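You operate a simulated robot arm through the tools that you are given. There is no shell and no other tool.

You run a simulated robot arm. Do the job below in one go: nothing can be reset, and whatever is moved stays where it is left.

Task
Take up the brake play to 1 mm.
Fine: switch off, lock and try START first. Brake on to read the play; each step of the adjuster takes up 1 mm; brake off at the end.

The check looks at the end state, three seconds after you hand in, the way a careful person would. Anything else that was tipped, shoved, dropped, spilled or broken makes it a failure.

Robot
A 7-joint arm with a three-finger gripper, fixed in place. Base frame: the origin is at the foot of the arm, x ahead of it, y to its left, z up; the work surface is at about z = 820. Units: mm, degrees, N and s.
Its first joint turns from -166.0 to 166.0 degrees. Payload 2.69 kg.
The tool frame sits at the grasp point between the pads (the TCP): z along the fingers, y along the line on which they close. The tips reach 30 mm beyond it. Largest opening 128 mm; the body of the gripper starts 117 mm behind the TCP.
Orientation is that of the tool frame in the base frame, as a unit quaternion [x, y, z, w]. With the fingers straight down and closing along the base's y, the tool's x points along the base's -x, its y along +y and its z along -z.

Tools
- The arm moves only by the tool send_rows. Its argument "motion" is a list of rows, each a list of 7 numbers: the shift along the tool's x, y, z in mm, then the turn, a rotation vector about the tool's x, y, z in degrees, then the opening, from 0 (shut) to 1 (fully open). In form: [[x, y, z, ax, ay, az, claw], ...]. A call has 1 to 20 rows; each row shifts and turns the commanded pose from where the row before left it, along the tool's axes as they then stand. A row lasts 0.2 s, in which the tool goes at most 50 mm and 8.6 degrees; a call with a longer step from one row to the next is refused whole, and so is a gripper value outside its range. Where a pose cannot be reached the arm comes as near as it can. A force on the tool above 90 N (or 10 N above the force at the start of the call, whichever is more), or a blocked arm, ends the call early, and 0.2 s more pass. The fingers move at their own pace and stop on an object; they squeeze with about 23 N. The grip force told is the motor's: it shows also when the fingers shut on nothing. Time passes only in rows, and 0.2 s behind the last, so rows that do not move let the fingers close. It gives the time, the measured TCP pose, the force on the tool (base axes), the opening and the grip force at its end, in the units of the frame above (readings bear some noise), with the torque about the TCP (base axes, N m) and any sound that the robot's microphone picked up.
- Cameras (640 x 400 px; columns grow to the right, rows downward): "scene" is fixed at [220.5, -650.7, 1733.3]; the picture's right is [0.95, -0.32, 0.00], its down [-0.18, -0.53, -0.83] and it looks along [0.26, 0.79, -0.55] (base axes); focal length 332 px, centre (320, 200). "wrist" rides on the gripper at [58, 54, -131] in the tool frame; the picture's right is [-0.68, 0.74, 0.00], its down [-0.62, -0.57, -0.55] and it looks along [-0.40, -0.37, 0.84] (tool axes); focal length 234 px, centre (320, 200). There is no depth. A picture from a camera that has moved, and an enlarged one, comes with that camera's place and axes in the base frame and with its lens.
- camera(camera): a new picture of that camera. The clock stands still meanwhile.
- raise_lower(by): slides the trunk up (or, below 0, down) by that many mm; the arm rides with it, the base frame stays. It gives what a move gives, with no picture.
- inspect(camera, box): a new picture of the part [left, top, right, bottom] of that camera's present view, enlarged. The clock stands still meanwhile.
- job_done(): hands the job in; it is judged then, once.

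Nothing tells you positions but the pictures and the camera data. Unless the task says otherwise, let go and move clear before handing in.

The tools are called after "Emit:" by a JSON object that holds its "op" and its "data". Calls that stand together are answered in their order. send_rows: Moves the arm, as the interface text tells. Its arguments: {"type":"object","properties":{"motion":{"type":"array","items":{"type":"array","items":{"type":"number"}}}},"required":["motion"]} The other tools are called the same way: raise_lower (by) slides the trunk up or down; camera (camera) takes a picture; inspect (camera, box) takes an enlarged picture of a part of a camera's view; job_done () hands the job in.

At the start:

```text
time: 0.0
position: [671.3, 231.3, 1393.6]
tcp_rot: [0.0, 1.0, -0.001, 0.0]
ft_force: [1.0, 0.5, 0.5]
ft_torque: [0.02, 0.02, -0.02]
gripper_width: 127.7
grasp_force: 0.1
trunk travel left (down, up): [-150.0, 200.0]
```

scene: 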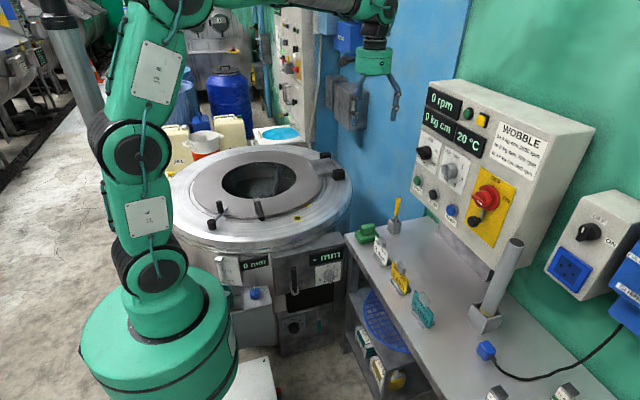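
wrist: 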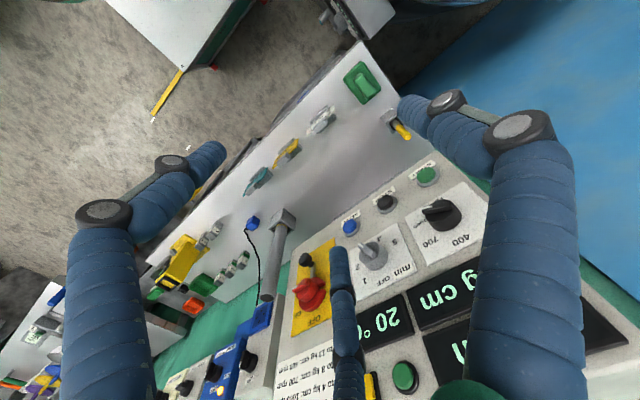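

I see a centrifuge-like machine with a panel on the right (red switch on a yellow plate, buttons), a bench with tags/locks, and a box with "mm" display near the drum. First I'll look closer at all parts.

Emit:
{"op": "inspect", "data": {"camera": "scene", "box": [400, 70, 600, 260]}}

Emit:
{"op": "inspect", "data": {"camera": "scene", "box": [200, 210, 380, 360]}}

Emit:
{"op": "inspect", "data": {"camera": "scene", "box": [340, 190, 540, 400]}}

Emit:
{"op": "inspect", "data": {"camera": "scene", "box": [160, 120, 360, 250]}}

Emit:
{"op": "inspect", "data": {"camera": "scene", "box": [460, 180, 640, 400]}}

```text
2.11 times, centred on (500, 165) of scene
camera zoom: at [220.5, -650.7, 1733.3], right [0.95, -0.32, 0.0], down [-0.18, -0.53, -0.83], along [0.26, 0.79, -0.55], focal length 700 px, centre (-59, 274)
```

zoom: 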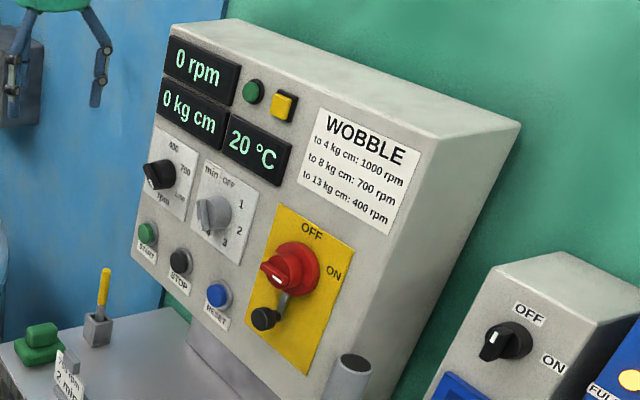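

```text
2.67 times, centred on (290, 285) of scene
camera zoom: at [220.5, -650.7, 1733.3], right [0.95, -0.32, 0.0], down [-0.18, -0.53, -0.83], along [0.26, 0.79, -0.55], focal length 887 px, centre (400, -27)
```

zoom: 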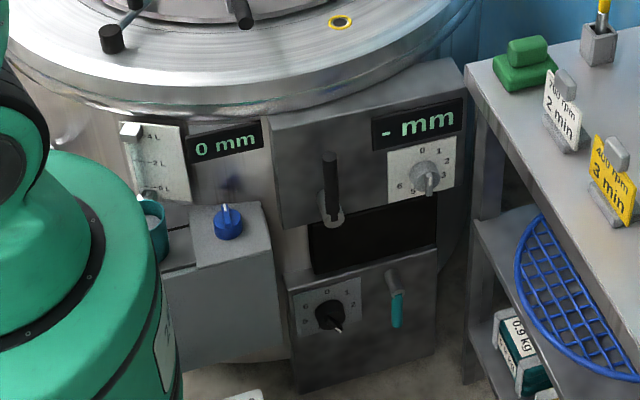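

```text
1.90 times, centred on (440, 295) of scene
camera zoom: at [220.5, -650.7, 1733.3], right [0.95, -0.32, 0.0], down [-0.18, -0.53, -0.83], along [0.26, 0.79, -0.55], focal length 633 px, centre (91, 19)
```

zoom: 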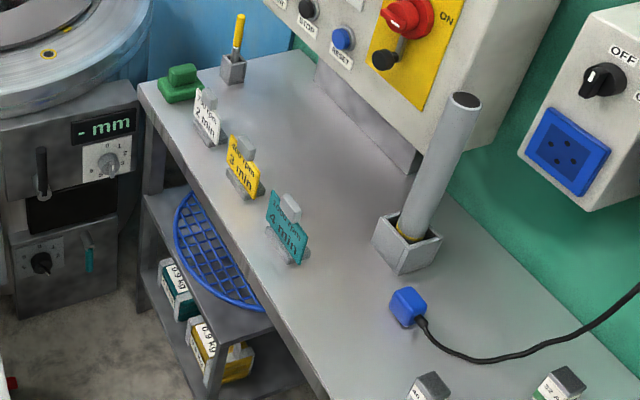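

```text
3.08 times, centred on (260, 185) of scene
camera zoom: at [220.5, -650.7, 1733.3], right [0.95, -0.32, 0.0], down [-0.18, -0.53, -0.83], along [0.26, 0.79, -0.55], focal length 1023 px, centre (505, 246)
```

zoom: 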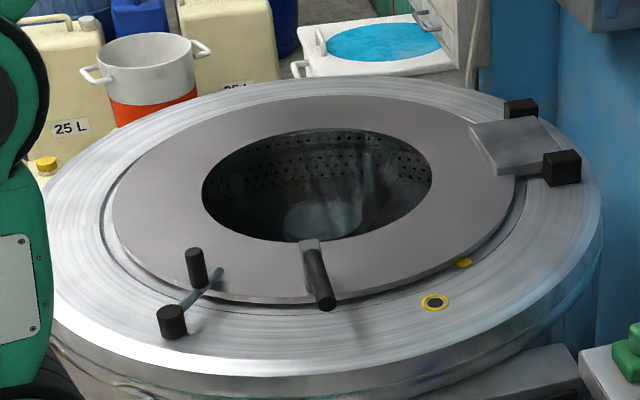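

```text
1.82 times, centred on (550, 290) of scene
camera zoom: at [220.5, -650.7, 1733.3], right [0.95, -0.32, 0.0], down [-0.18, -0.53, -0.83], along [0.26, 0.79, -0.55], focal length 605 px, centre (-98, 36)
```

zoom: 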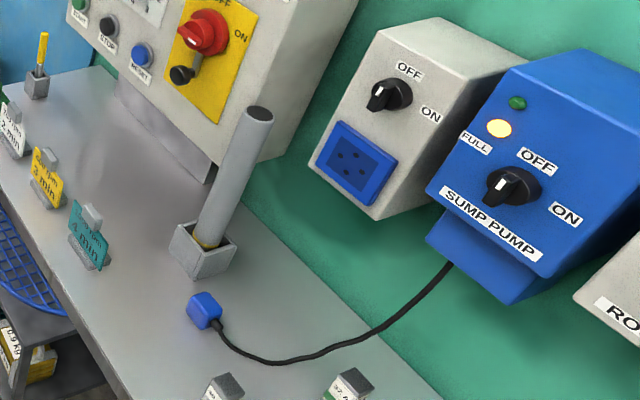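

I'll zoom in more tightly on the machine front and the controls to make out labels.

Emit:
{"op": "inspect", "data": {"camera": "scene", "box": [270, 235, 350, 295]}}

Emit:
{"op": "inspect", "data": {"camera": "scene", "box": [275, 290, 355, 350]}}

Emit:
{"op": "inspect", "data": {"camera": "scene", "box": [220, 240, 300, 300]}}

Emit:
{"op": "inspect", "data": {"camera": "scene", "box": [455, 160, 535, 250]}}

Emit:
{"op": "inspect", "data": {"camera": "scene", "box": [200, 360, 300, 400]}}

Emit:
{"op": "inspect", "data": {"camera": "wrist", "box": [220, 180, 480, 400]}}

```text
6.67 times, centred on (310, 265) of scene
camera zoom: at [220.5, -650.7, 1733.3], right [0.95, -0.32, 0.0], down [-0.18, -0.53, -0.83], along [0.26, 0.79, -0.55], focal length 2217 px, centre (387, -233)
```

zoom: 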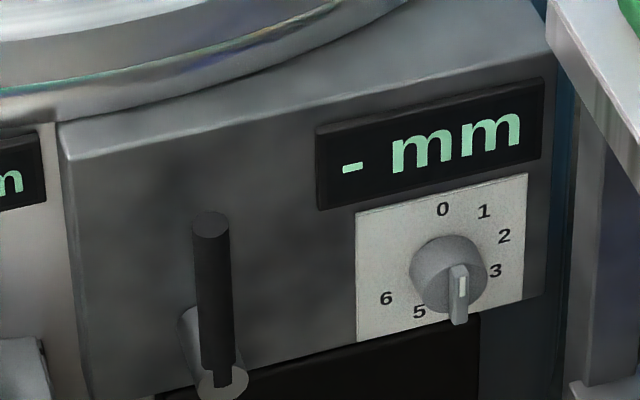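

```text
6.67 times, centred on (315, 320) of scene
camera zoom: at [220.5, -650.7, 1733.3], right [0.95, -0.32, 0.0], down [-0.18, -0.53, -0.83], along [0.26, 0.79, -0.55], focal length 2217 px, centre (353, -600)
```

zoom: 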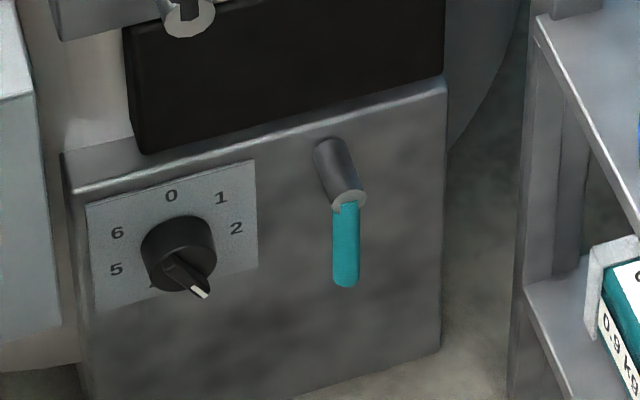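

```text
6.67 times, centred on (260, 270) of scene
camera zoom: at [220.5, -650.7, 1733.3], right [0.95, -0.32, 0.0], down [-0.18, -0.53, -0.83], along [0.26, 0.79, -0.55], focal length 2217 px, centre (720, -267)
```

zoom: 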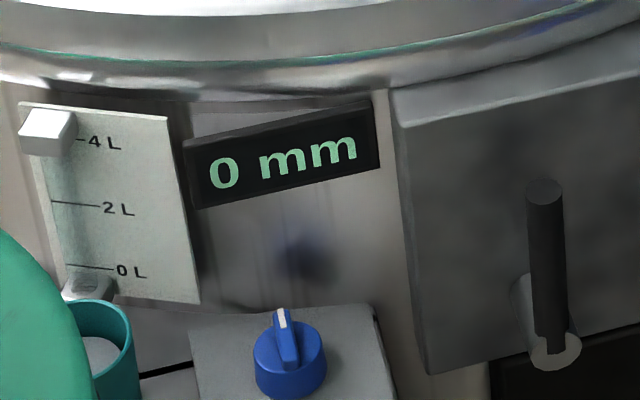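

```text
4.44 times, centred on (495, 205) of scene
camera zoom: at [220.5, -650.7, 1733.3], right [0.95, -0.32, 0.0], down [-0.18, -0.53, -0.83], along [0.26, 0.79, -0.55], focal length 1478 px, centre (-458, 178)
```

zoom: 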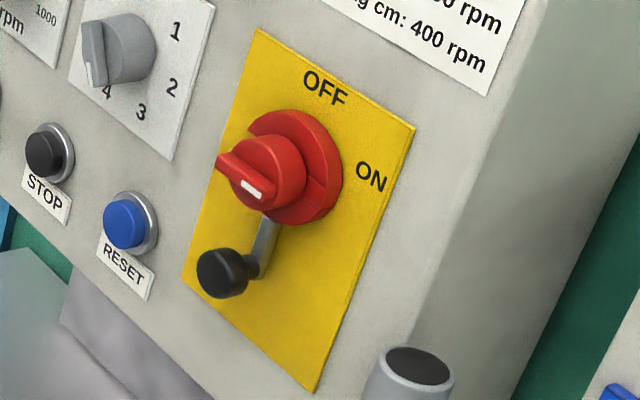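

```text
6.40 times, centred on (250, 380) of scene
camera zoom: at [220.5, -650.7, 1733.3], right [0.95, -0.32, 0.0], down [-0.18, -0.53, -0.83], along [0.26, 0.79, -0.55], focal length 2128 px, centre (768, -952)
```

zoom: 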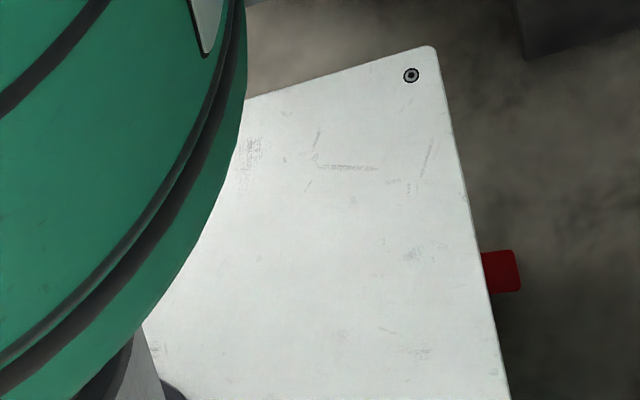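

```text
1.82 times, centred on (350, 290) of wrist
camera zoom: at [613.7, 284.0, 1526.2], right [0.68, 0.74, 0.0], down [0.62, -0.57, 0.55], along [0.4, -0.37, -0.84], focal length 426 px, centre (266, 36)
```

zoom: 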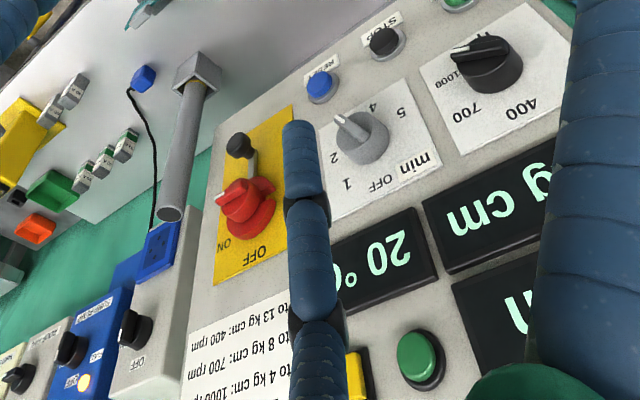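

The red isolator sits at about (924, -40, 1210) on a panel facing the arm (x ≈ 945), and the box with the "- mm" display faces -y. I'll enlarge the wrist view for the objects on the bench end before turning the tool forward.

Emit:
{"op": "inspect", "data": {"camera": "wrist", "box": [0, 200, 260, 400]}}

Emit:
{"op": "inspect", "data": {"camera": "wrist", "box": [270, 230, 370, 350]}}

Emit:
{"op": "inspect", "data": {"camera": "scene", "box": [480, 340, 640, 400]}}

Emit:
{"op": "inspect", "data": {"camera": "scene", "box": [470, 170, 520, 220]}}

```text
2.00 times, centred on (130, 300) of wrist
camera zoom: at [613.7, 284.0, 1526.2], right [0.68, 0.74, 0.0], down [0.62, -0.57, 0.55], along [0.4, -0.37, -0.84], focal length 468 px, centre (700, 0)
```

zoom: 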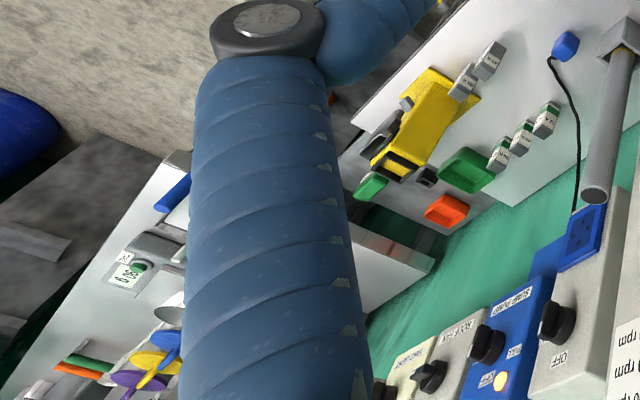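

```text
3.33 times, centred on (320, 290) of wrist
camera zoom: at [613.7, 284.0, 1526.2], right [0.68, 0.74, 0.0], down [0.62, -0.57, 0.55], along [0.4, -0.37, -0.84], focal length 781 px, centre (320, -100)
```

zoom: 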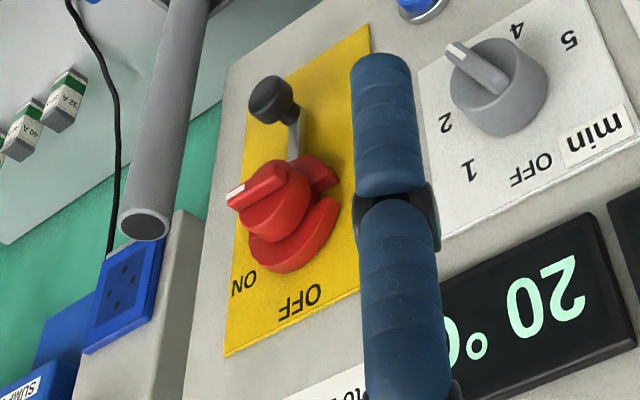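

```text
4.00 times, centred on (560, 370) of scene
camera zoom: at [220.5, -650.7, 1733.3], right [0.95, -0.32, 0.0], down [-0.18, -0.53, -0.83], along [0.26, 0.79, -0.55], focal length 1330 px, centre (-640, -480)
```

zoom: 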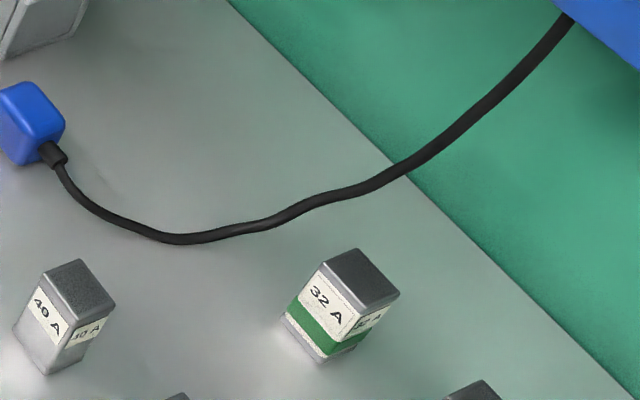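

```text
8.00 times, centred on (495, 195) of scene
camera zoom: at [220.5, -650.7, 1733.3], right [0.95, -0.32, 0.0], down [-0.18, -0.53, -0.83], along [0.26, 0.79, -0.55], focal length 2660 px, centre (-1080, 240)
```

zoom: 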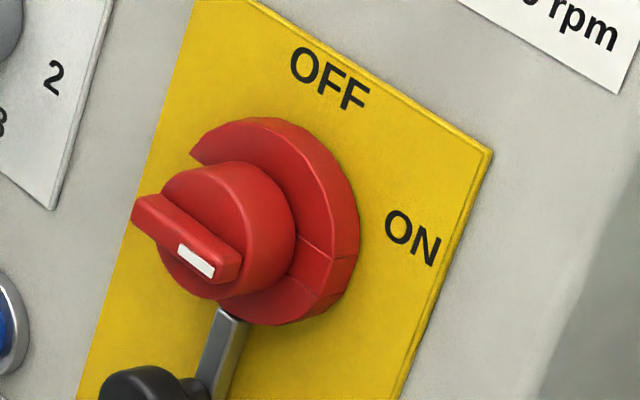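

I'll swing the tool from pointing down to pointing at the panel (+x), well clear of it, then roll so that the wrist camera looks down-right onto the switch.

Emit:
{"op": "send_rows", "data": {"motion": [[0, 0, 0, 0, -8.2, 0, 1], [0, 0, 0, 0, -8.2, 0, 1], [0, 0, 0, 0, -8.2, 0, 1], [0, 0, 0, 0, -8.2, 0, 1], [0, 0, 0, 0, -8.2, 0, 1], [0, 0, 0, 0, -8.2, 0, 1], [0, 0, 0, 0, -8.2, 0, 1], [0, 0, 0, 0, -8.2, 0, 1], [0, 0, 0, 0, -8.2, 0, 1], [0, 0, 0, 0, -8.2, 0, 1], [0, 0, 0, 0, -8.0, 0, 1]]}}

Emit:
{"op": "camera", "data": {"camera": "wrist"}}

Emit:
{"op": "camera", "data": {"camera": "scene"}}

```text
time: 2.4
position: [670.4, 231.0, 1394.9]
tcp_rot: [0.001, 0.706, 0.0, 0.708]
ft_force: [-0.1, 0.1, -0.3]
ft_torque: [-0.01, 0.02, 0.0]
gripper_width: 128.0
grasp_force: 0.0
trunk travel left (down, up): [-150.0, 200.0]
```

```text
taken
camera wrist: at [541.0, 284.2, 1336.7], right [0.0, 0.74, 0.68], down [-0.55, -0.57, 0.61], along [0.84, -0.37, 0.41], focal length 234 px, centre (320, 200)
```

wrist: 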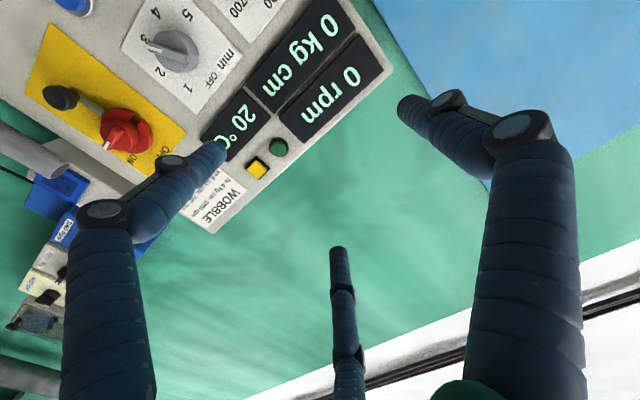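

```text
taken
```

scene: 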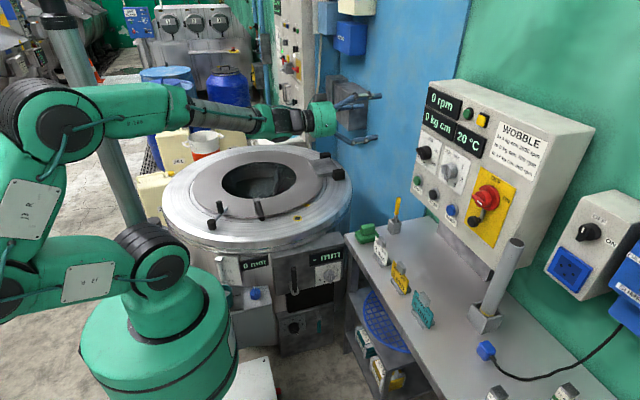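

The panel is seen from below-left in this pose. The gripper looks as if it has three fingers, so I'll check it closely before using it.

Emit:
{"op": "inspect", "data": {"camera": "scene", "box": [290, 70, 400, 160]}}

Emit:
{"op": "inspect", "data": {"camera": "wrist", "box": [0, 0, 260, 240]}}

```text
4.44 times, centred on (345, 115) of scene
camera zoom: at [220.5, -650.7, 1733.3], right [0.95, -0.32, 0.0], down [-0.18, -0.53, -0.83], along [0.26, 0.79, -0.55], focal length 1478 px, centre (209, 578)
```

zoom: 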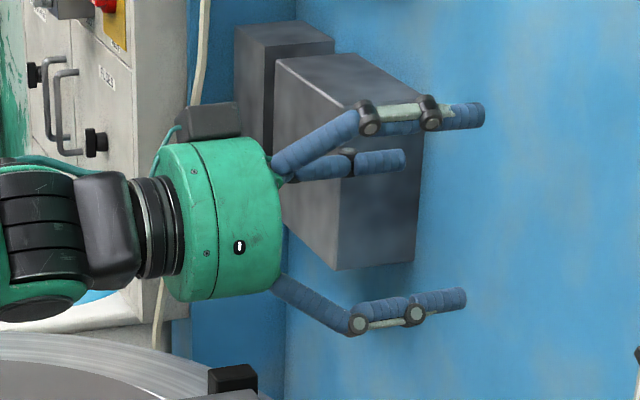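

```text
1.67 times, centred on (130, 120) of wrist
camera zoom: at [541.0, 284.2, 1336.7], right [0.0, 0.74, 0.68], down [-0.55, -0.57, 0.61], along [0.84, -0.37, 0.41], focal length 390 px, centre (637, 333)
```

zoom: 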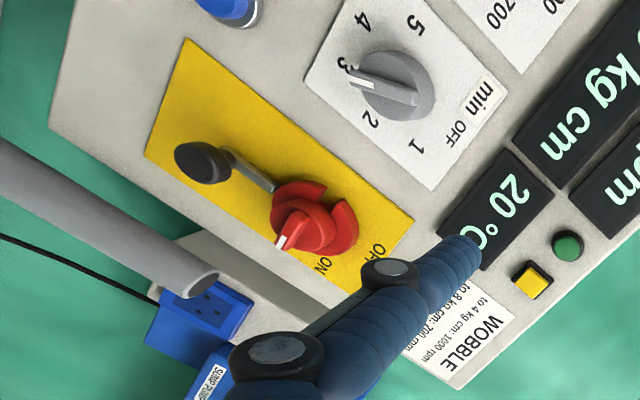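

The gripper does show three linked fingers (one on +y, two on -y). I'll close it in free air in steps to learn how it actually closes.

Emit:
{"op": "send_rows", "data": {"motion": [[0, 0, 0, 0, 0, 0, 0.4], [0, 0, 0, 0, 0, 0, 0.4], [0, 0, 0, 0, 0, 0, 0.4]]}}

Emit:
{"op": "camera", "data": {"camera": "wrist"}}

Emit:
{"op": "inspect", "data": {"camera": "scene", "box": [290, 70, 400, 160]}}

Emit:
{"op": "send_rows", "data": {"motion": [[0, 0, 0, 0, 0, 0, 0], [0, 0, 0, 0, 0, 0, 0], [0, 0, 0, 0, 0, 0, 0], [0, 0, 0, 0, 0, 0, 0]]}}

Emit:
{"op": "camera", "data": {"camera": "wrist"}}

Emit:
{"op": "inspect", "data": {"camera": "scene", "box": [290, 70, 400, 160]}}

```text
time: 3.2
position: [671.2, 231.1, 1393.6]
tcp_rot: [0.001, 0.707, 0.0, 0.707]
ft_force: [0.4, -0.3, -0.3]
ft_torque: [0.0, -0.04, 0.05]
gripper_width: 51.1
grasp_force: 0.0
trunk travel left (down, up): [-150.0, 200.0]
```

```text
taken
camera wrist: at [541.2, 284.1, 1336.0], right [0.0, 0.74, 0.68], down [-0.55, -0.57, 0.62], along [0.84, -0.37, 0.4], focal length 234 px, centre (320, 200)
```

wrist: 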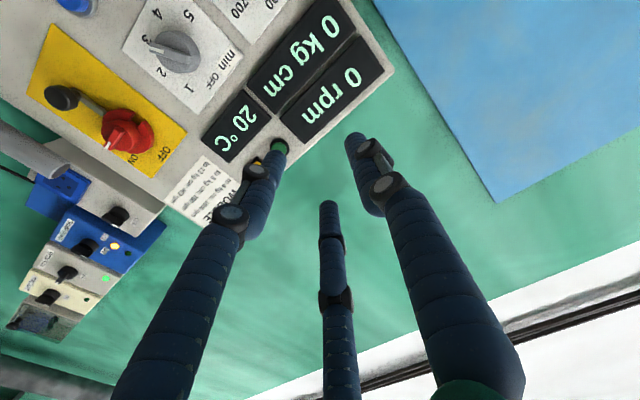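

```text
4.44 times, centred on (345, 115) of scene
camera zoom: at [220.5, -650.7, 1733.3], right [0.95, -0.32, 0.0], down [-0.18, -0.53, -0.83], along [0.26, 0.79, -0.55], focal length 1478 px, centre (209, 578)
```

zoom: 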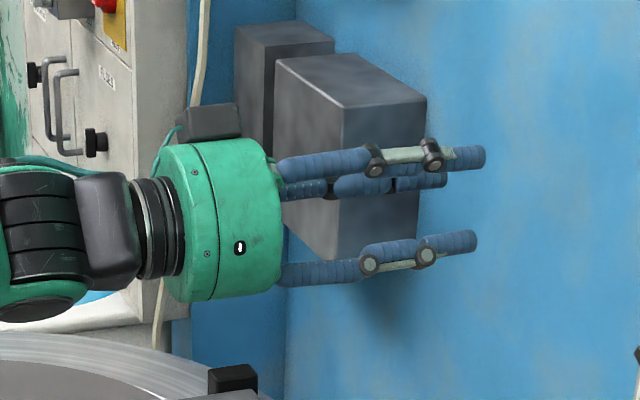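

```text
time: 4.2
position: [669.7, 229.3, 1394.3]
tcp_rot: [0.0, 0.707, -0.001, 0.707]
ft_force: [0.2, -0.9, 0.0]
ft_torque: [-0.03, 0.01, 0.01]
gripper_width: 2.0
grasp_force: 22.8
trunk travel left (down, up): [-150.0, 200.0]
```

```text
taken
camera wrist: at [541.1, 284.0, 1336.0], right [0.0, 0.74, 0.68], down [-0.55, -0.57, 0.62], along [0.84, -0.37, 0.4], focal length 234 px, centre (320, 200)
```

wrist: 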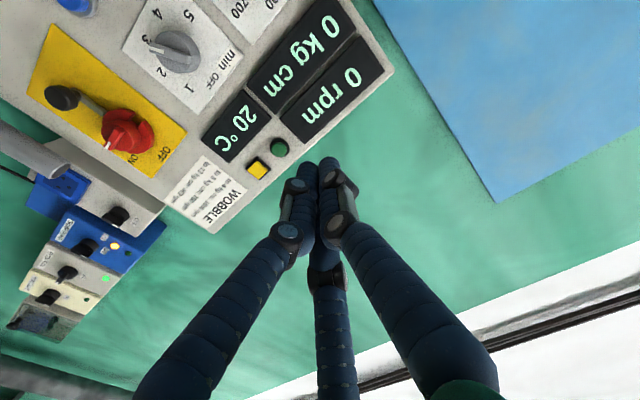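

```text
4.44 times, centred on (345, 115) of scene
camera zoom: at [220.5, -650.7, 1733.3], right [0.95, -0.32, 0.0], down [-0.18, -0.53, -0.83], along [0.26, 0.79, -0.55], focal length 1478 px, centre (209, 578)
```

zoom: 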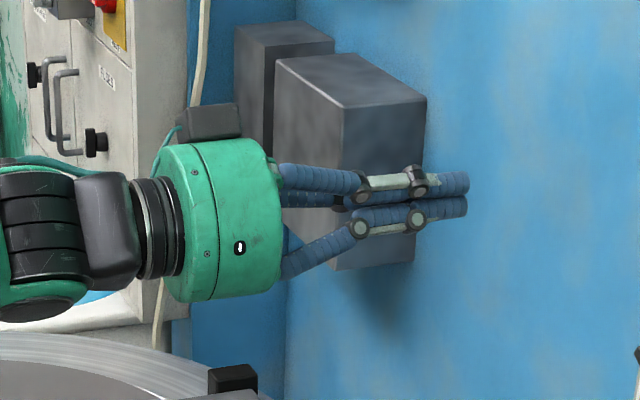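

The three fingers close concentrically around the TCP with a grip of about 23 N. Now I'll move in front of the isolator at a safe distance and roll 90° so the closing line is vertical and the camera sees the switch from up-left.

Emit:
{"op": "send_rows", "data": {"motion": [[22, -33.3, 10, 0, 0, 0, 0.3], [22, -33.3, 10, 0, 0, 0, 0.3], [22, -33.3, 10, 0, 0, 0, 0.3], [22, -33.3, 10, 0, 0, 0, 0.3], [22, -33.3, 10, 0, 0, 0, 0.3], [22, -33.3, 10, 0, 0, 0, 0.3], [0, 0, 0, 0, 0, 8.2, 0.3], [0, 0, 0, 0, 0, 8.2, 0.3], [0, 0, 0, 0, 0, 8.2, 0.3], [0, 0, 0, 0, 0, 8.2, 0.3], [0, 0, 0, 0, 0, 8.2, 0.3], [0, 0, 0, 0, 0, 8.2, 0.3], [0, 0, 0, 0, 0, 8.2, 0.3], [0, 0, 0, 0, 0, 8.2, 0.3], [0, 0, 0, 0, 0, 8.2, 0.3], [0, 0, 0, 0, 0, 8.2, 0.3], [0, 0, 0, 0, 0, 8.0, 0.3]]}}

Emit:
{"op": "camera", "data": {"camera": "wrist"}}

Emit:
{"op": "camera", "data": {"camera": "scene"}}

```text
time: 7.8
position: [601.0, 164.6, 1530.6]
tcp_rot: [0.495, 0.524, 0.473, 0.508]
ft_force: [0.8, 0.7, 0.1]
ft_torque: [0.0, -0.09, -0.09]
gripper_width: 38.6
grasp_force: 0.0
out of reach, approached as far as the arm can: row 6, 7, 8, 9, 10, 11, 12, 13, 14, 15, 16, 17
trunk travel left (down, up): [-150.0, 200.0]
```

```text
taken
camera wrist: at [473.6, 227.1, 1584.8], right [0.02, -0.63, 0.78], down [-0.57, -0.65, -0.5], along [0.82, -0.43, -0.38], focal length 234 px, centre (320, 200)
```

wrist: 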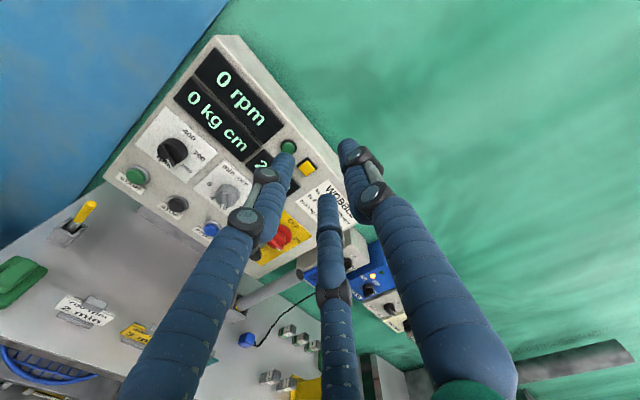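

```text
taken
```

scene: 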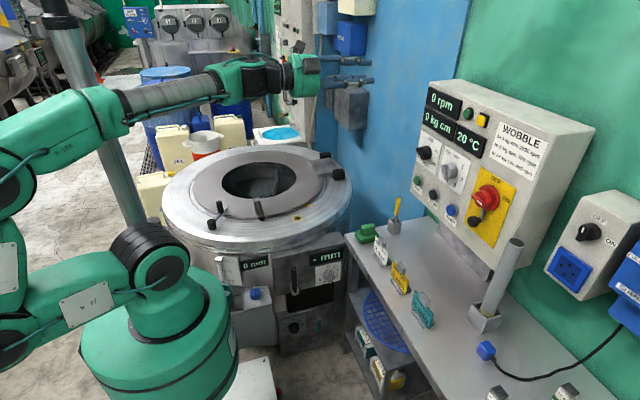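

The arm ran out of reach there (probably a wrist limit when pointing forward that low), ending at (601, 165, 1531). I'll try a no-move row to learn whether the command continues from the old target, then lower the trunk so the arm is better placed.

Emit:
{"op": "send_rows", "data": {"motion": [[0, 0, 0, 0, 0, 0, 0.3]]}}

```text
time: 8.2
position: [598.5, 163.6, 1530.8]
tcp_rot: [0.494, 0.523, 0.474, 0.509]
ft_force: [-0.5, -0.6, 0.0]
ft_torque: [0.01, 0.02, 0.0]
gripper_width: 38.5
grasp_force: 0.1
trunk travel left (down, up): [-150.0, 200.0]
```

The command restarts from the measured pose, so small corrections are safe. Lowering the trunk fully now.

Emit:
{"op": "raise_lower", "data": {"by": -150}}

Emit:
{"op": "camera", "data": {"camera": "scene"}}

Emit:
{"op": "camera", "data": {"camera": "wrist"}}

```text
time: 9.9
position: [600.2, 164.7, 1381.3]
tcp_rot: [0.494, 0.522, 0.473, 0.509]
ft_force: [-0.1, 0.6, 0.2]
ft_torque: [0.01, 0.02, 0.01]
gripper_width: 38.3
grasp_force: 0.1
trunk travel left (down, up): [0.0, 350.0]
```

```text
taken
```

scene: 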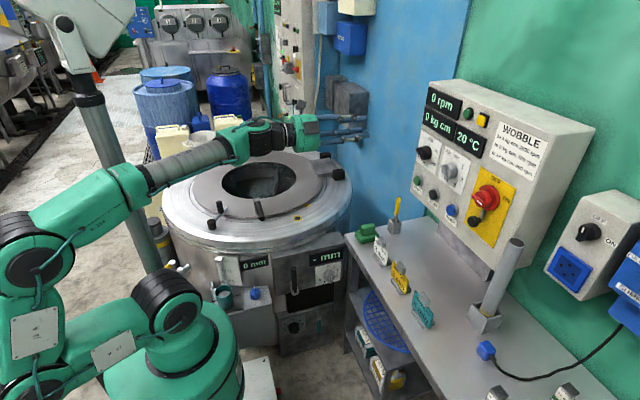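

```text
taken
camera wrist: at [472.1, 226.1, 1436.3], right [0.02, -0.63, 0.78], down [-0.57, -0.65, -0.51], along [0.82, -0.43, -0.37], focal length 234 px, centre (320, 200)
```

wrist: 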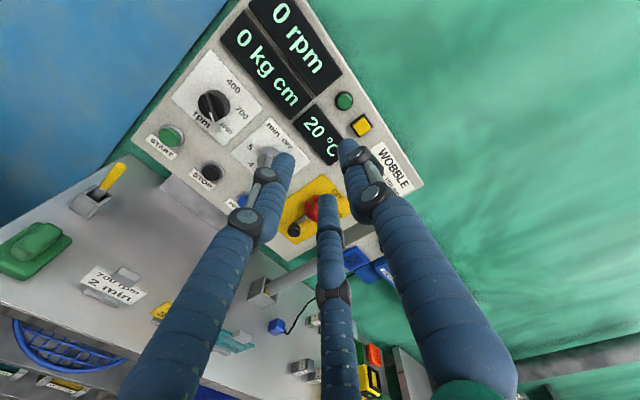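

With the trunk low the target is relatively higher for the arm. I'll straighten the orientation and approach the isolator in small steps.

Emit:
{"op": "send_rows", "data": {"motion": [[-15, -10, 15, -1.9, 0, 3.7, 0.3], [-22, -20, 22, 0, 0, 0, 0.3], [-22, -20, 22, 0, 0, 0, 0.3], [-22, -20, 22, 0, 0, 0, 0.3]]}}

Emit:
{"op": "camera", "data": {"camera": "wrist"}}

Emit:
{"op": "camera", "data": {"camera": "scene"}}

```text
time: 10.9
position: [640.1, 55.3, 1382.8]
tcp_rot: [0.505, 0.505, 0.493, 0.496]
ft_force: [-0.4, 0.8, -0.7]
ft_torque: [-0.03, 0.01, -0.04]
gripper_width: 38.3
grasp_force: 0.1
out of reach, approached as far as the arm can: row 1, 2, 3, 4
trunk travel left (down, up): [0.0, 350.0]
```

```text
taken
camera wrist: at [511.0, 113.8, 1439.5], right [0.01, -0.67, 0.74], down [-0.56, -0.61, -0.55], along [0.83, -0.41, -0.39], focal length 234 px, centre (320, 200)
```

wrist: 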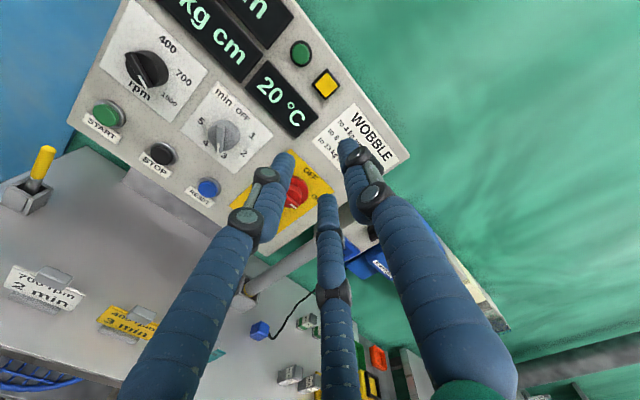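

```text
taken
```

scene: 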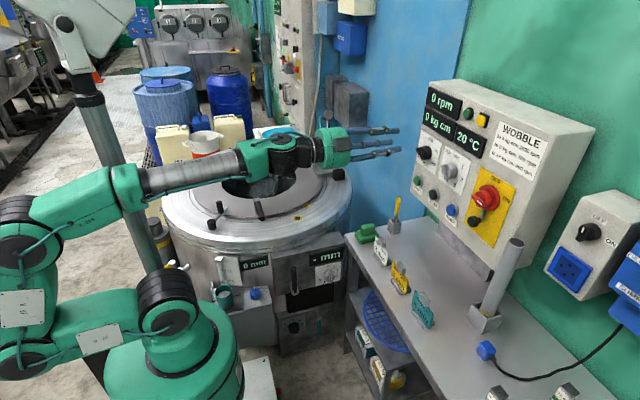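

The arm got folded backward with the forearm level and the wrist straight, which blocks going lower. I'll look at the arm's build to choose a better configuration.

Emit:
{"op": "inspect", "data": {"camera": "scene", "box": [0, 150, 260, 400]}}

Emit:
{"op": "inspect", "data": {"camera": "scene", "box": [140, 100, 420, 240]}}

```text
1.60 times, centred on (130, 275) of scene
camera zoom: at [220.5, -650.7, 1733.3], right [0.95, -0.32, 0.0], down [-0.18, -0.53, -0.83], along [0.26, 0.79, -0.55], focal length 532 px, centre (624, 80)
```

zoom: 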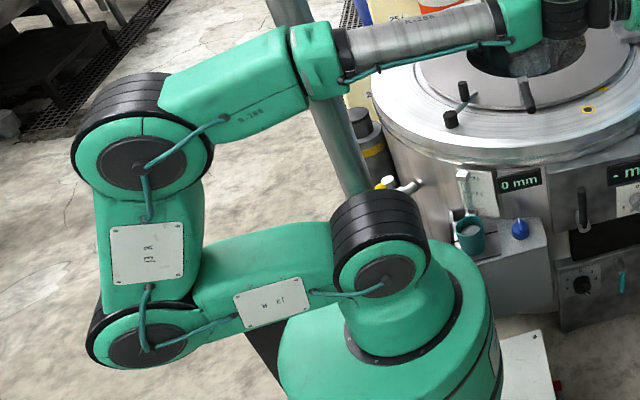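

```text
2.29 times, centred on (280, 170) of scene
camera zoom: at [220.5, -650.7, 1733.3], right [0.95, -0.32, 0.0], down [-0.18, -0.53, -0.83], along [0.26, 0.79, -0.55], focal length 760 px, centre (411, 269)
```

zoom: 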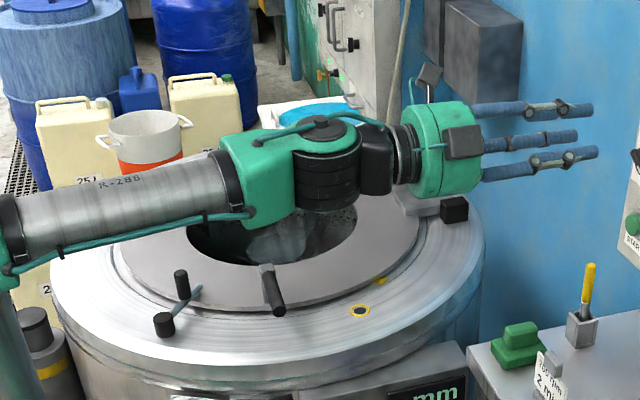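

I'm going to restore the trunk and swing the tool to point +y (left) so the wrist is bent; from there the arm can come down with its forearm sloping, and later turn toward the panel with the wrist bent the other way.

Emit:
{"op": "raise_lower", "data": {"by": 150}}

Emit:
{"op": "send_rows", "data": {"motion": [[35.7, 0, -2.6, 0, 8.2, 0, 0.3], [35.7, 0, -2.6, 0, 8.2, 0, 0.3], [35.7, 0, -2.6, 0, 8.2, 0, 0.3], [35.7, 0, -2.6, 0, 8.2, 0, 0.3], [35.7, 0, -2.6, 0, 8.2, 0, 0.3], [35.7, 0, -2.6, 0, 8.2, 0, 0.3], [35.7, 0, -2.6, 0, 8.2, 0, 0.3], [35.7, 0, -2.6, 0, 8.2, 0, 0.3], [35.7, 0, -2.6, 0, 8.2, 0, 0.3], [35.7, 0, -2.6, 0, 8.2, 0, 0.3], [35.7, 0, -2.6, 0, 8.0, 0, 0.3]]}}

Emit:
{"op": "camera", "data": {"camera": "scene"}}

Emit:
{"op": "camera", "data": {"camera": "wrist"}}

```text
time: 12.7
position: [639.1, 53.6, 1532.5]
tcp_rot: [0.506, 0.505, 0.494, 0.496]
ft_force: [-0.2, 0.3, -0.4]
ft_torque: [-0.01, 0.0, 0.03]
gripper_width: 38.3
grasp_force: 0.1
trunk travel left (down, up): [-150.0, 200.0]
```

```text
time: 15.1
position: [390.9, 306.1, 1538.7]
tcp_rot: [0.008, 0.708, 0.706, -0.008]
ft_force: [0.1, -0.3, -0.3]
ft_torque: [0.02, -0.01, 0.03]
gripper_width: 38.5
grasp_force: 0.0
trunk travel left (down, up): [-150.0, 200.0]
```

```text
taken
```

scene: 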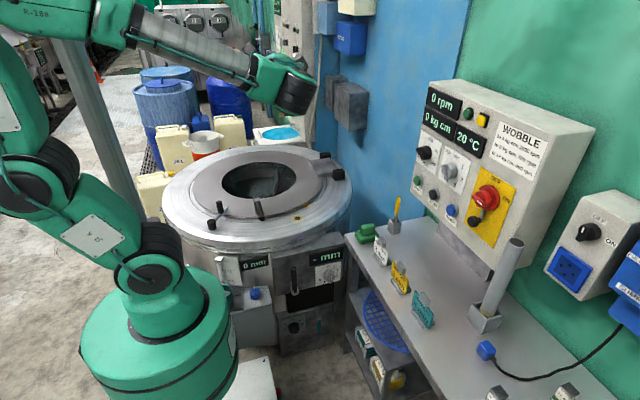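

```text
taken
camera wrist: at [334.2, 176.6, 1594.4], right [0.69, 0.0, 0.72], down [0.6, -0.55, -0.58], along [0.4, 0.83, -0.38], focal length 234 px, centre (320, 200)
```

wrist: 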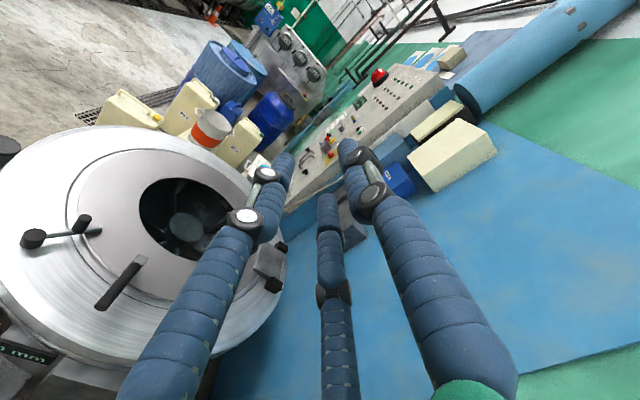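

The tool now points +y with the wrist bent. Next I'll bring it down and forward, which should slope the forearm downward.

Emit:
{"op": "send_rows", "data": {"motion": [[-22, -40, -10, 0, 0, 0, 0.3], [-22, -40, -10, 0, 0, 0, 0.3], [-22, -40, -10, 0, 0, 0, 0.3], [-22, -40, -10, 0, 0, 0, 0.3], [-22, -40, -10, 0, 0, 0, 0.3], [-22, -40, -10, 0, 0, 0, 0.3], [-22, -40, -10, 0, 0, 0, 0.3]]}}

Emit:
{"op": "camera", "data": {"camera": "scene"}}

Emit:
{"op": "camera", "data": {"camera": "wrist"}}

```text
time: 16.7
position: [536.0, 235.7, 1258.0]
tcp_rot: [0.008, 0.708, 0.707, -0.007]
ft_force: [0.3, 0.7, -0.3]
ft_torque: [-0.03, 0.02, -0.06]
gripper_width: 38.1
grasp_force: 0.0
trunk travel left (down, up): [-150.0, 200.0]
```

```text
taken
```

scene: 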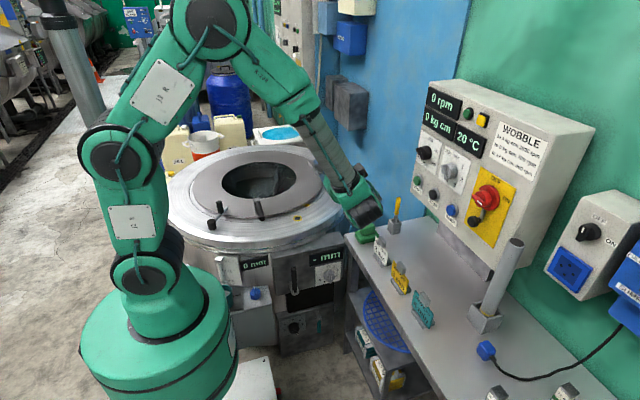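

```text
taken
camera wrist: at [479.4, 105.5, 1313.1], right [0.69, 0.0, 0.72], down [0.6, -0.55, -0.58], along [0.4, 0.83, -0.38], focal length 234 px, centre (320, 200)
```

wrist: 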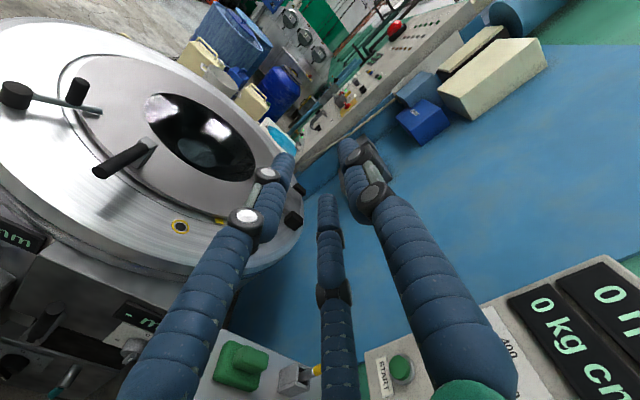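

The forearm now slopes down nicely. Now yaw the tool from +y to +x around the wrist, ending about 100 mm in front of the isolator.

Emit:
{"op": "send_rows", "data": {"motion": [[-35.7, 0, -2.6, 0, -8.2, 0, 0.3], [-35.7, 0, -2.6, 0, -8.2, 0, 0.3], [-35.7, 0, -2.6, 0, -8.2, 0, 0.3], [-35.7, 0, -2.6, 0, -8.2, 0, 0.3], [-35.7, 0, -2.6, 0, -8.2, 0, 0.3], [-35.7, 0, -2.6, 0, -8.2, 0, 0.3], [-35.7, 0, -2.6, 0, -8.2, 0, 0.3], [-35.7, 0, -2.6, 0, -8.2, 0, 0.3], [-35.7, 0, -2.6, 0, -8.2, 0, 0.3], [-35.7, 0, -2.6, 0, -8.2, 0, 0.3], [-35.7, 0, -2.6, 0, -8.0, 0, 0.3]]}}

Emit:
{"op": "camera", "data": {"camera": "scene"}}

Emit:
{"op": "camera", "data": {"camera": "wrist"}}

```text
time: 19.1
position: [787.5, -19.0, 1249.9]
tcp_rot: [0.506, 0.504, 0.493, 0.496]
ft_force: [-0.8, -0.2, -0.2]
ft_torque: [-0.06, -0.01, 0.0]
gripper_width: 38.4
grasp_force: 0.1
trunk travel left (down, up): [-150.0, 200.0]
```

```text
taken
```

scene: 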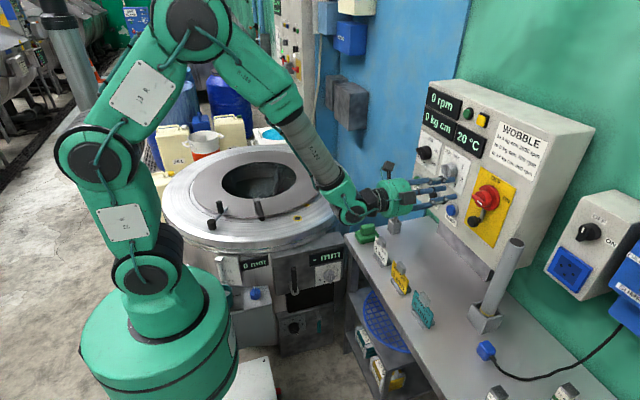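

```text
taken
camera wrist: at [660.0, 40.8, 1307.3], right [0.01, -0.67, 0.74], down [-0.56, -0.61, -0.55], along [0.82, -0.41, -0.39], focal length 234 px, centre (320, 200)
```

wrist: 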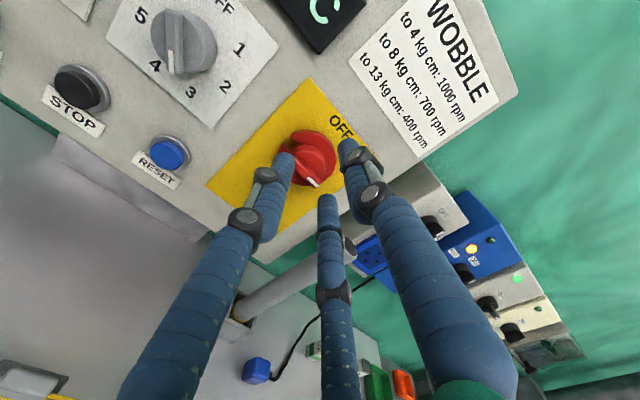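

Now the arm faces the isolator in a good posture. Let me look closely at the switch and the lock lever.

Emit:
{"op": "inspect", "data": {"camera": "wrist", "box": [200, 60, 400, 260]}}

Emit:
{"op": "inspect", "data": {"camera": "scene", "box": [430, 150, 530, 250]}}

```text
2.00 times, centred on (300, 160) of wrist
camera zoom: at [660.0, 40.8, 1307.3], right [0.01, -0.67, 0.74], down [-0.56, -0.61, -0.55], along [0.82, -0.41, -0.39], focal length 468 px, centre (360, 280)
```

zoom: 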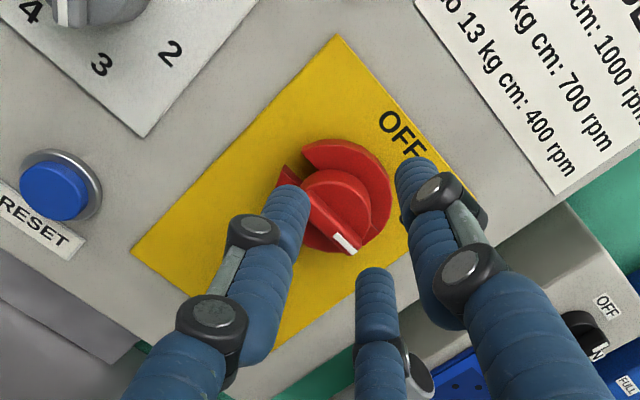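

```text
4.00 times, centred on (480, 200) of scene
camera zoom: at [220.5, -650.7, 1733.3], right [0.95, -0.32, 0.0], down [-0.18, -0.53, -0.83], along [0.26, 0.79, -0.55], focal length 1330 px, centre (-320, 200)
```

zoom: 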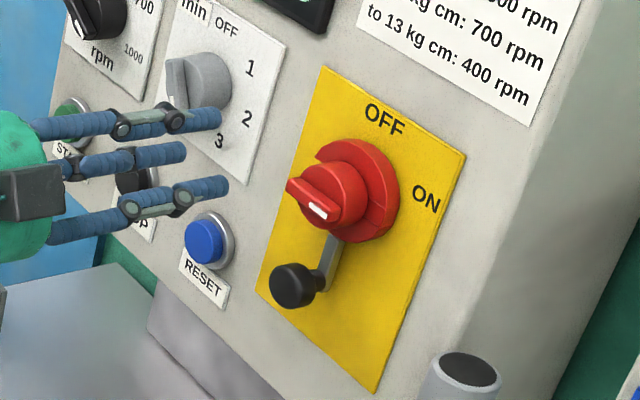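

I'll take tighter zooms to measure the fin's depth and the lock lever.

Emit:
{"op": "inspect", "data": {"camera": "scene", "box": [468, 178, 508, 208]}}

Emit:
{"op": "inspect", "data": {"camera": "scene", "box": [460, 200, 500, 230]}}

Emit:
{"op": "inspect", "data": {"camera": "wrist", "box": [270, 115, 350, 195]}}

```text
13.33 times, centred on (488, 193) of scene
camera zoom: at [220.5, -650.7, 1733.3], right [0.95, -0.32, 0.0], down [-0.18, -0.53, -0.83], along [0.26, 0.79, -0.55], focal length 4434 px, centre (-1920, 293)
```

zoom: 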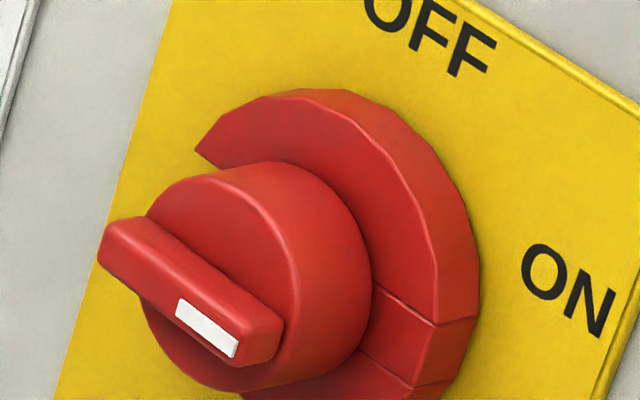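

```text
13.33 times, centred on (480, 215) of scene
camera zoom: at [220.5, -650.7, 1733.3], right [0.95, -0.32, 0.0], down [-0.18, -0.53, -0.83], along [0.26, 0.79, -0.55], focal length 4434 px, centre (-1813, 0)
```

zoom: 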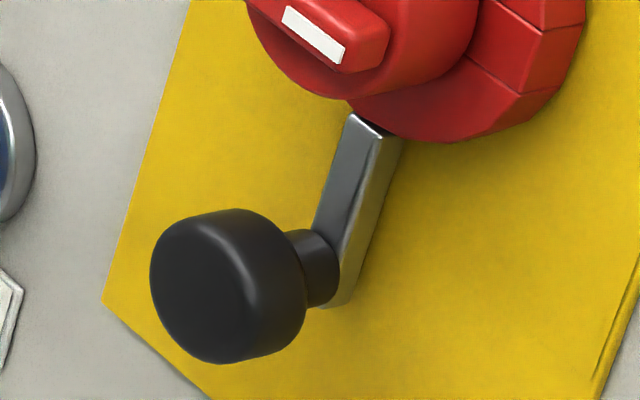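

```text
5.00 times, centred on (310, 155) of wrist
camera zoom: at [660.0, 40.8, 1307.3], right [0.01, -0.67, 0.74], down [-0.56, -0.61, -0.55], along [0.82, -0.41, -0.39], focal length 1171 px, centre (370, 425)
```

zoom: 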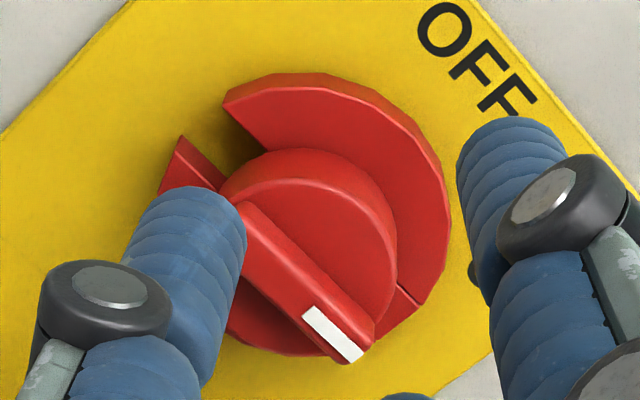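

The switch is a fin on a round knob over a notched disc; the grey bar with the black knob below is a slide lock that will fit the notch once the fin points up (OFF). I'll line up in front of the fin at about (898, -41.5, 1205.5) with the pads above and below it.

Emit:
{"op": "send_rows", "data": {"motion": [[0, 0, 0, -1.15, 0.3, 0, 0.35], [-11.2, -22.2, 30, 0, 0, 0, 0.35], [-11.2, -22.2, 30, 0, 0, 0, 0.35], [0, 0, 0, 0, 0, 0, 0.35]]}}

Emit:
{"op": "camera", "data": {"camera": "wrist"}}

Emit:
{"op": "inspect", "data": {"camera": "scene", "box": [430, 160, 530, 240]}}

```text
time: 20.1
position: [848.6, -39.8, 1203.2]
tcp_rot: [0.5, 0.502, 0.499, 0.499]
ft_force: [0.6, -0.5, -1.1]
ft_torque: [0.0, -0.07, -0.01]
gripper_width: 44.7
grasp_force: 0.1
trunk travel left (down, up): [-150.0, 200.0]
```

```text
taken
camera wrist: at [719.2, 18.7, 1257.1], right [0.0, -0.68, 0.74], down [-0.55, -0.62, -0.56], along [0.84, -0.4, -0.37], focal length 234 px, centre (320, 200)
```

wrist: 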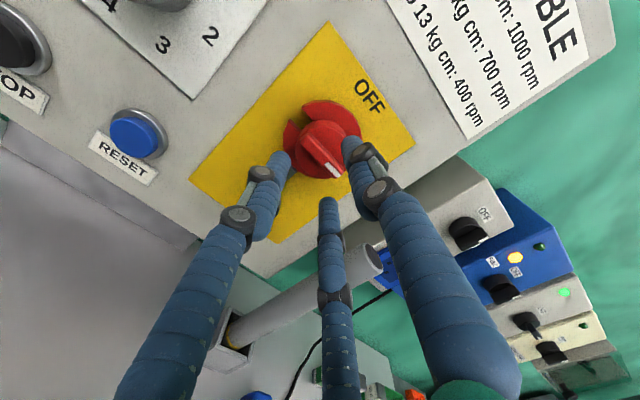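

```text
5.00 times, centred on (480, 200) of scene
camera zoom: at [220.5, -650.7, 1733.3], right [0.95, -0.32, 0.0], down [-0.18, -0.53, -0.83], along [0.26, 0.79, -0.55], focal length 1663 px, centre (-480, 200)
```

zoom: 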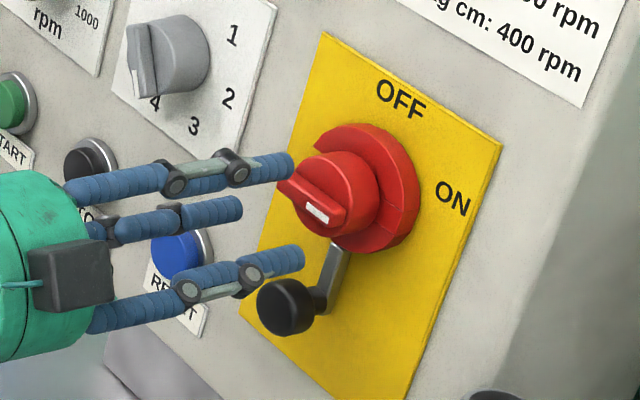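

The finger tips project where expected, so my calibration is good to a couple of mm. I'll advance so the tips straddle the fin, stopping just short of the knob face.

Emit:
{"op": "send_rows", "data": {"motion": [[-1.5, 2, 12, 0, 0, 0, 0.35], [0, 0, 10, 0, 0, 0, 0.35], [0, 0, 0, 0, 0, 0, 0.35]]}}

Emit:
{"op": "inspect", "data": {"camera": "wrist", "box": [240, 80, 400, 240]}}

Emit:
{"op": "inspect", "data": {"camera": "scene", "box": [455, 170, 515, 220]}}

```text
time: 20.9
position: [869.4, -41.8, 1206.0]
tcp_rot: [0.499, 0.502, 0.499, 0.499]
ft_force: [0.0, -0.1, 0.1]
ft_torque: [0.03, 0.01, -0.04]
gripper_width: 45.0
grasp_force: 0.0
trunk travel left (down, up): [-150.0, 200.0]
```

```text
2.50 times, centred on (320, 160) of wrist
camera zoom: at [739.4, 16.8, 1259.8], right [0.0, -0.67, 0.74], down [-0.55, -0.62, -0.56], along [0.84, -0.4, -0.37], focal length 585 px, centre (320, 300)
```

zoom: 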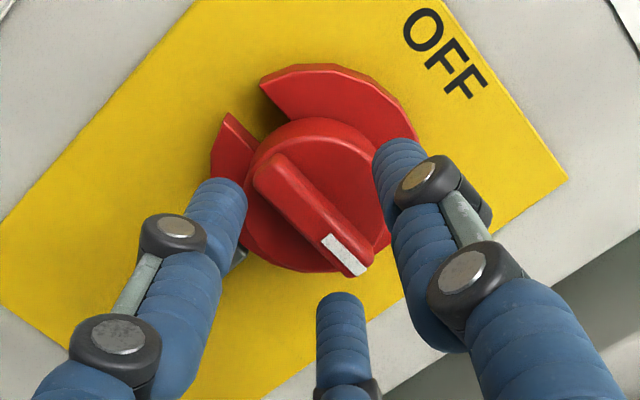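

```text
8.00 times, centred on (485, 195) of scene
camera zoom: at [220.5, -650.7, 1733.3], right [0.95, -0.32, 0.0], down [-0.18, -0.53, -0.83], along [0.26, 0.79, -0.55], focal length 2660 px, centre (-1000, 240)
```

zoom: 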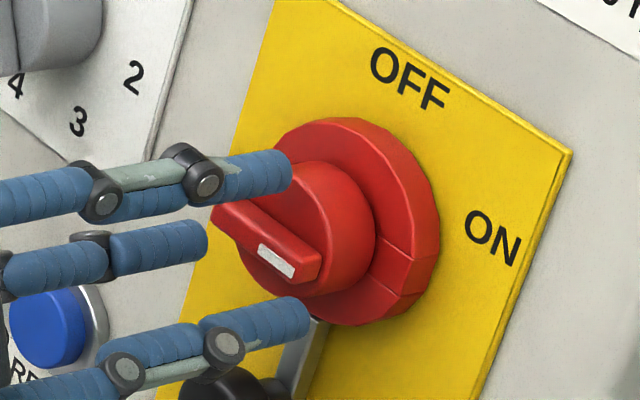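

The fin's centre comes out at about (y -40.3, z 1206) with its front at x ≈ 899. I'll advance ~7 mm more so the tips overlap the fin and then close gently.

Emit:
{"op": "send_rows", "data": {"motion": [[1.3, 0, 4, 0, 0, 0, 0.35], [0, 0, 3, 0, 0, 0, 0.35], [0, 0, 0, 0, 0, 0, 0.35]]}}

```text
time: 21.7
position: [874.3, -38.1, 1206.2]
tcp_rot: [0.5, 0.502, 0.499, 0.498]
ft_force: [-0.2, 0.3, 0.2]
ft_torque: [0.02, 0.0, -0.01]
gripper_width: 44.9
grasp_force: 0.1
trunk travel left (down, up): [-150.0, 200.0]
```

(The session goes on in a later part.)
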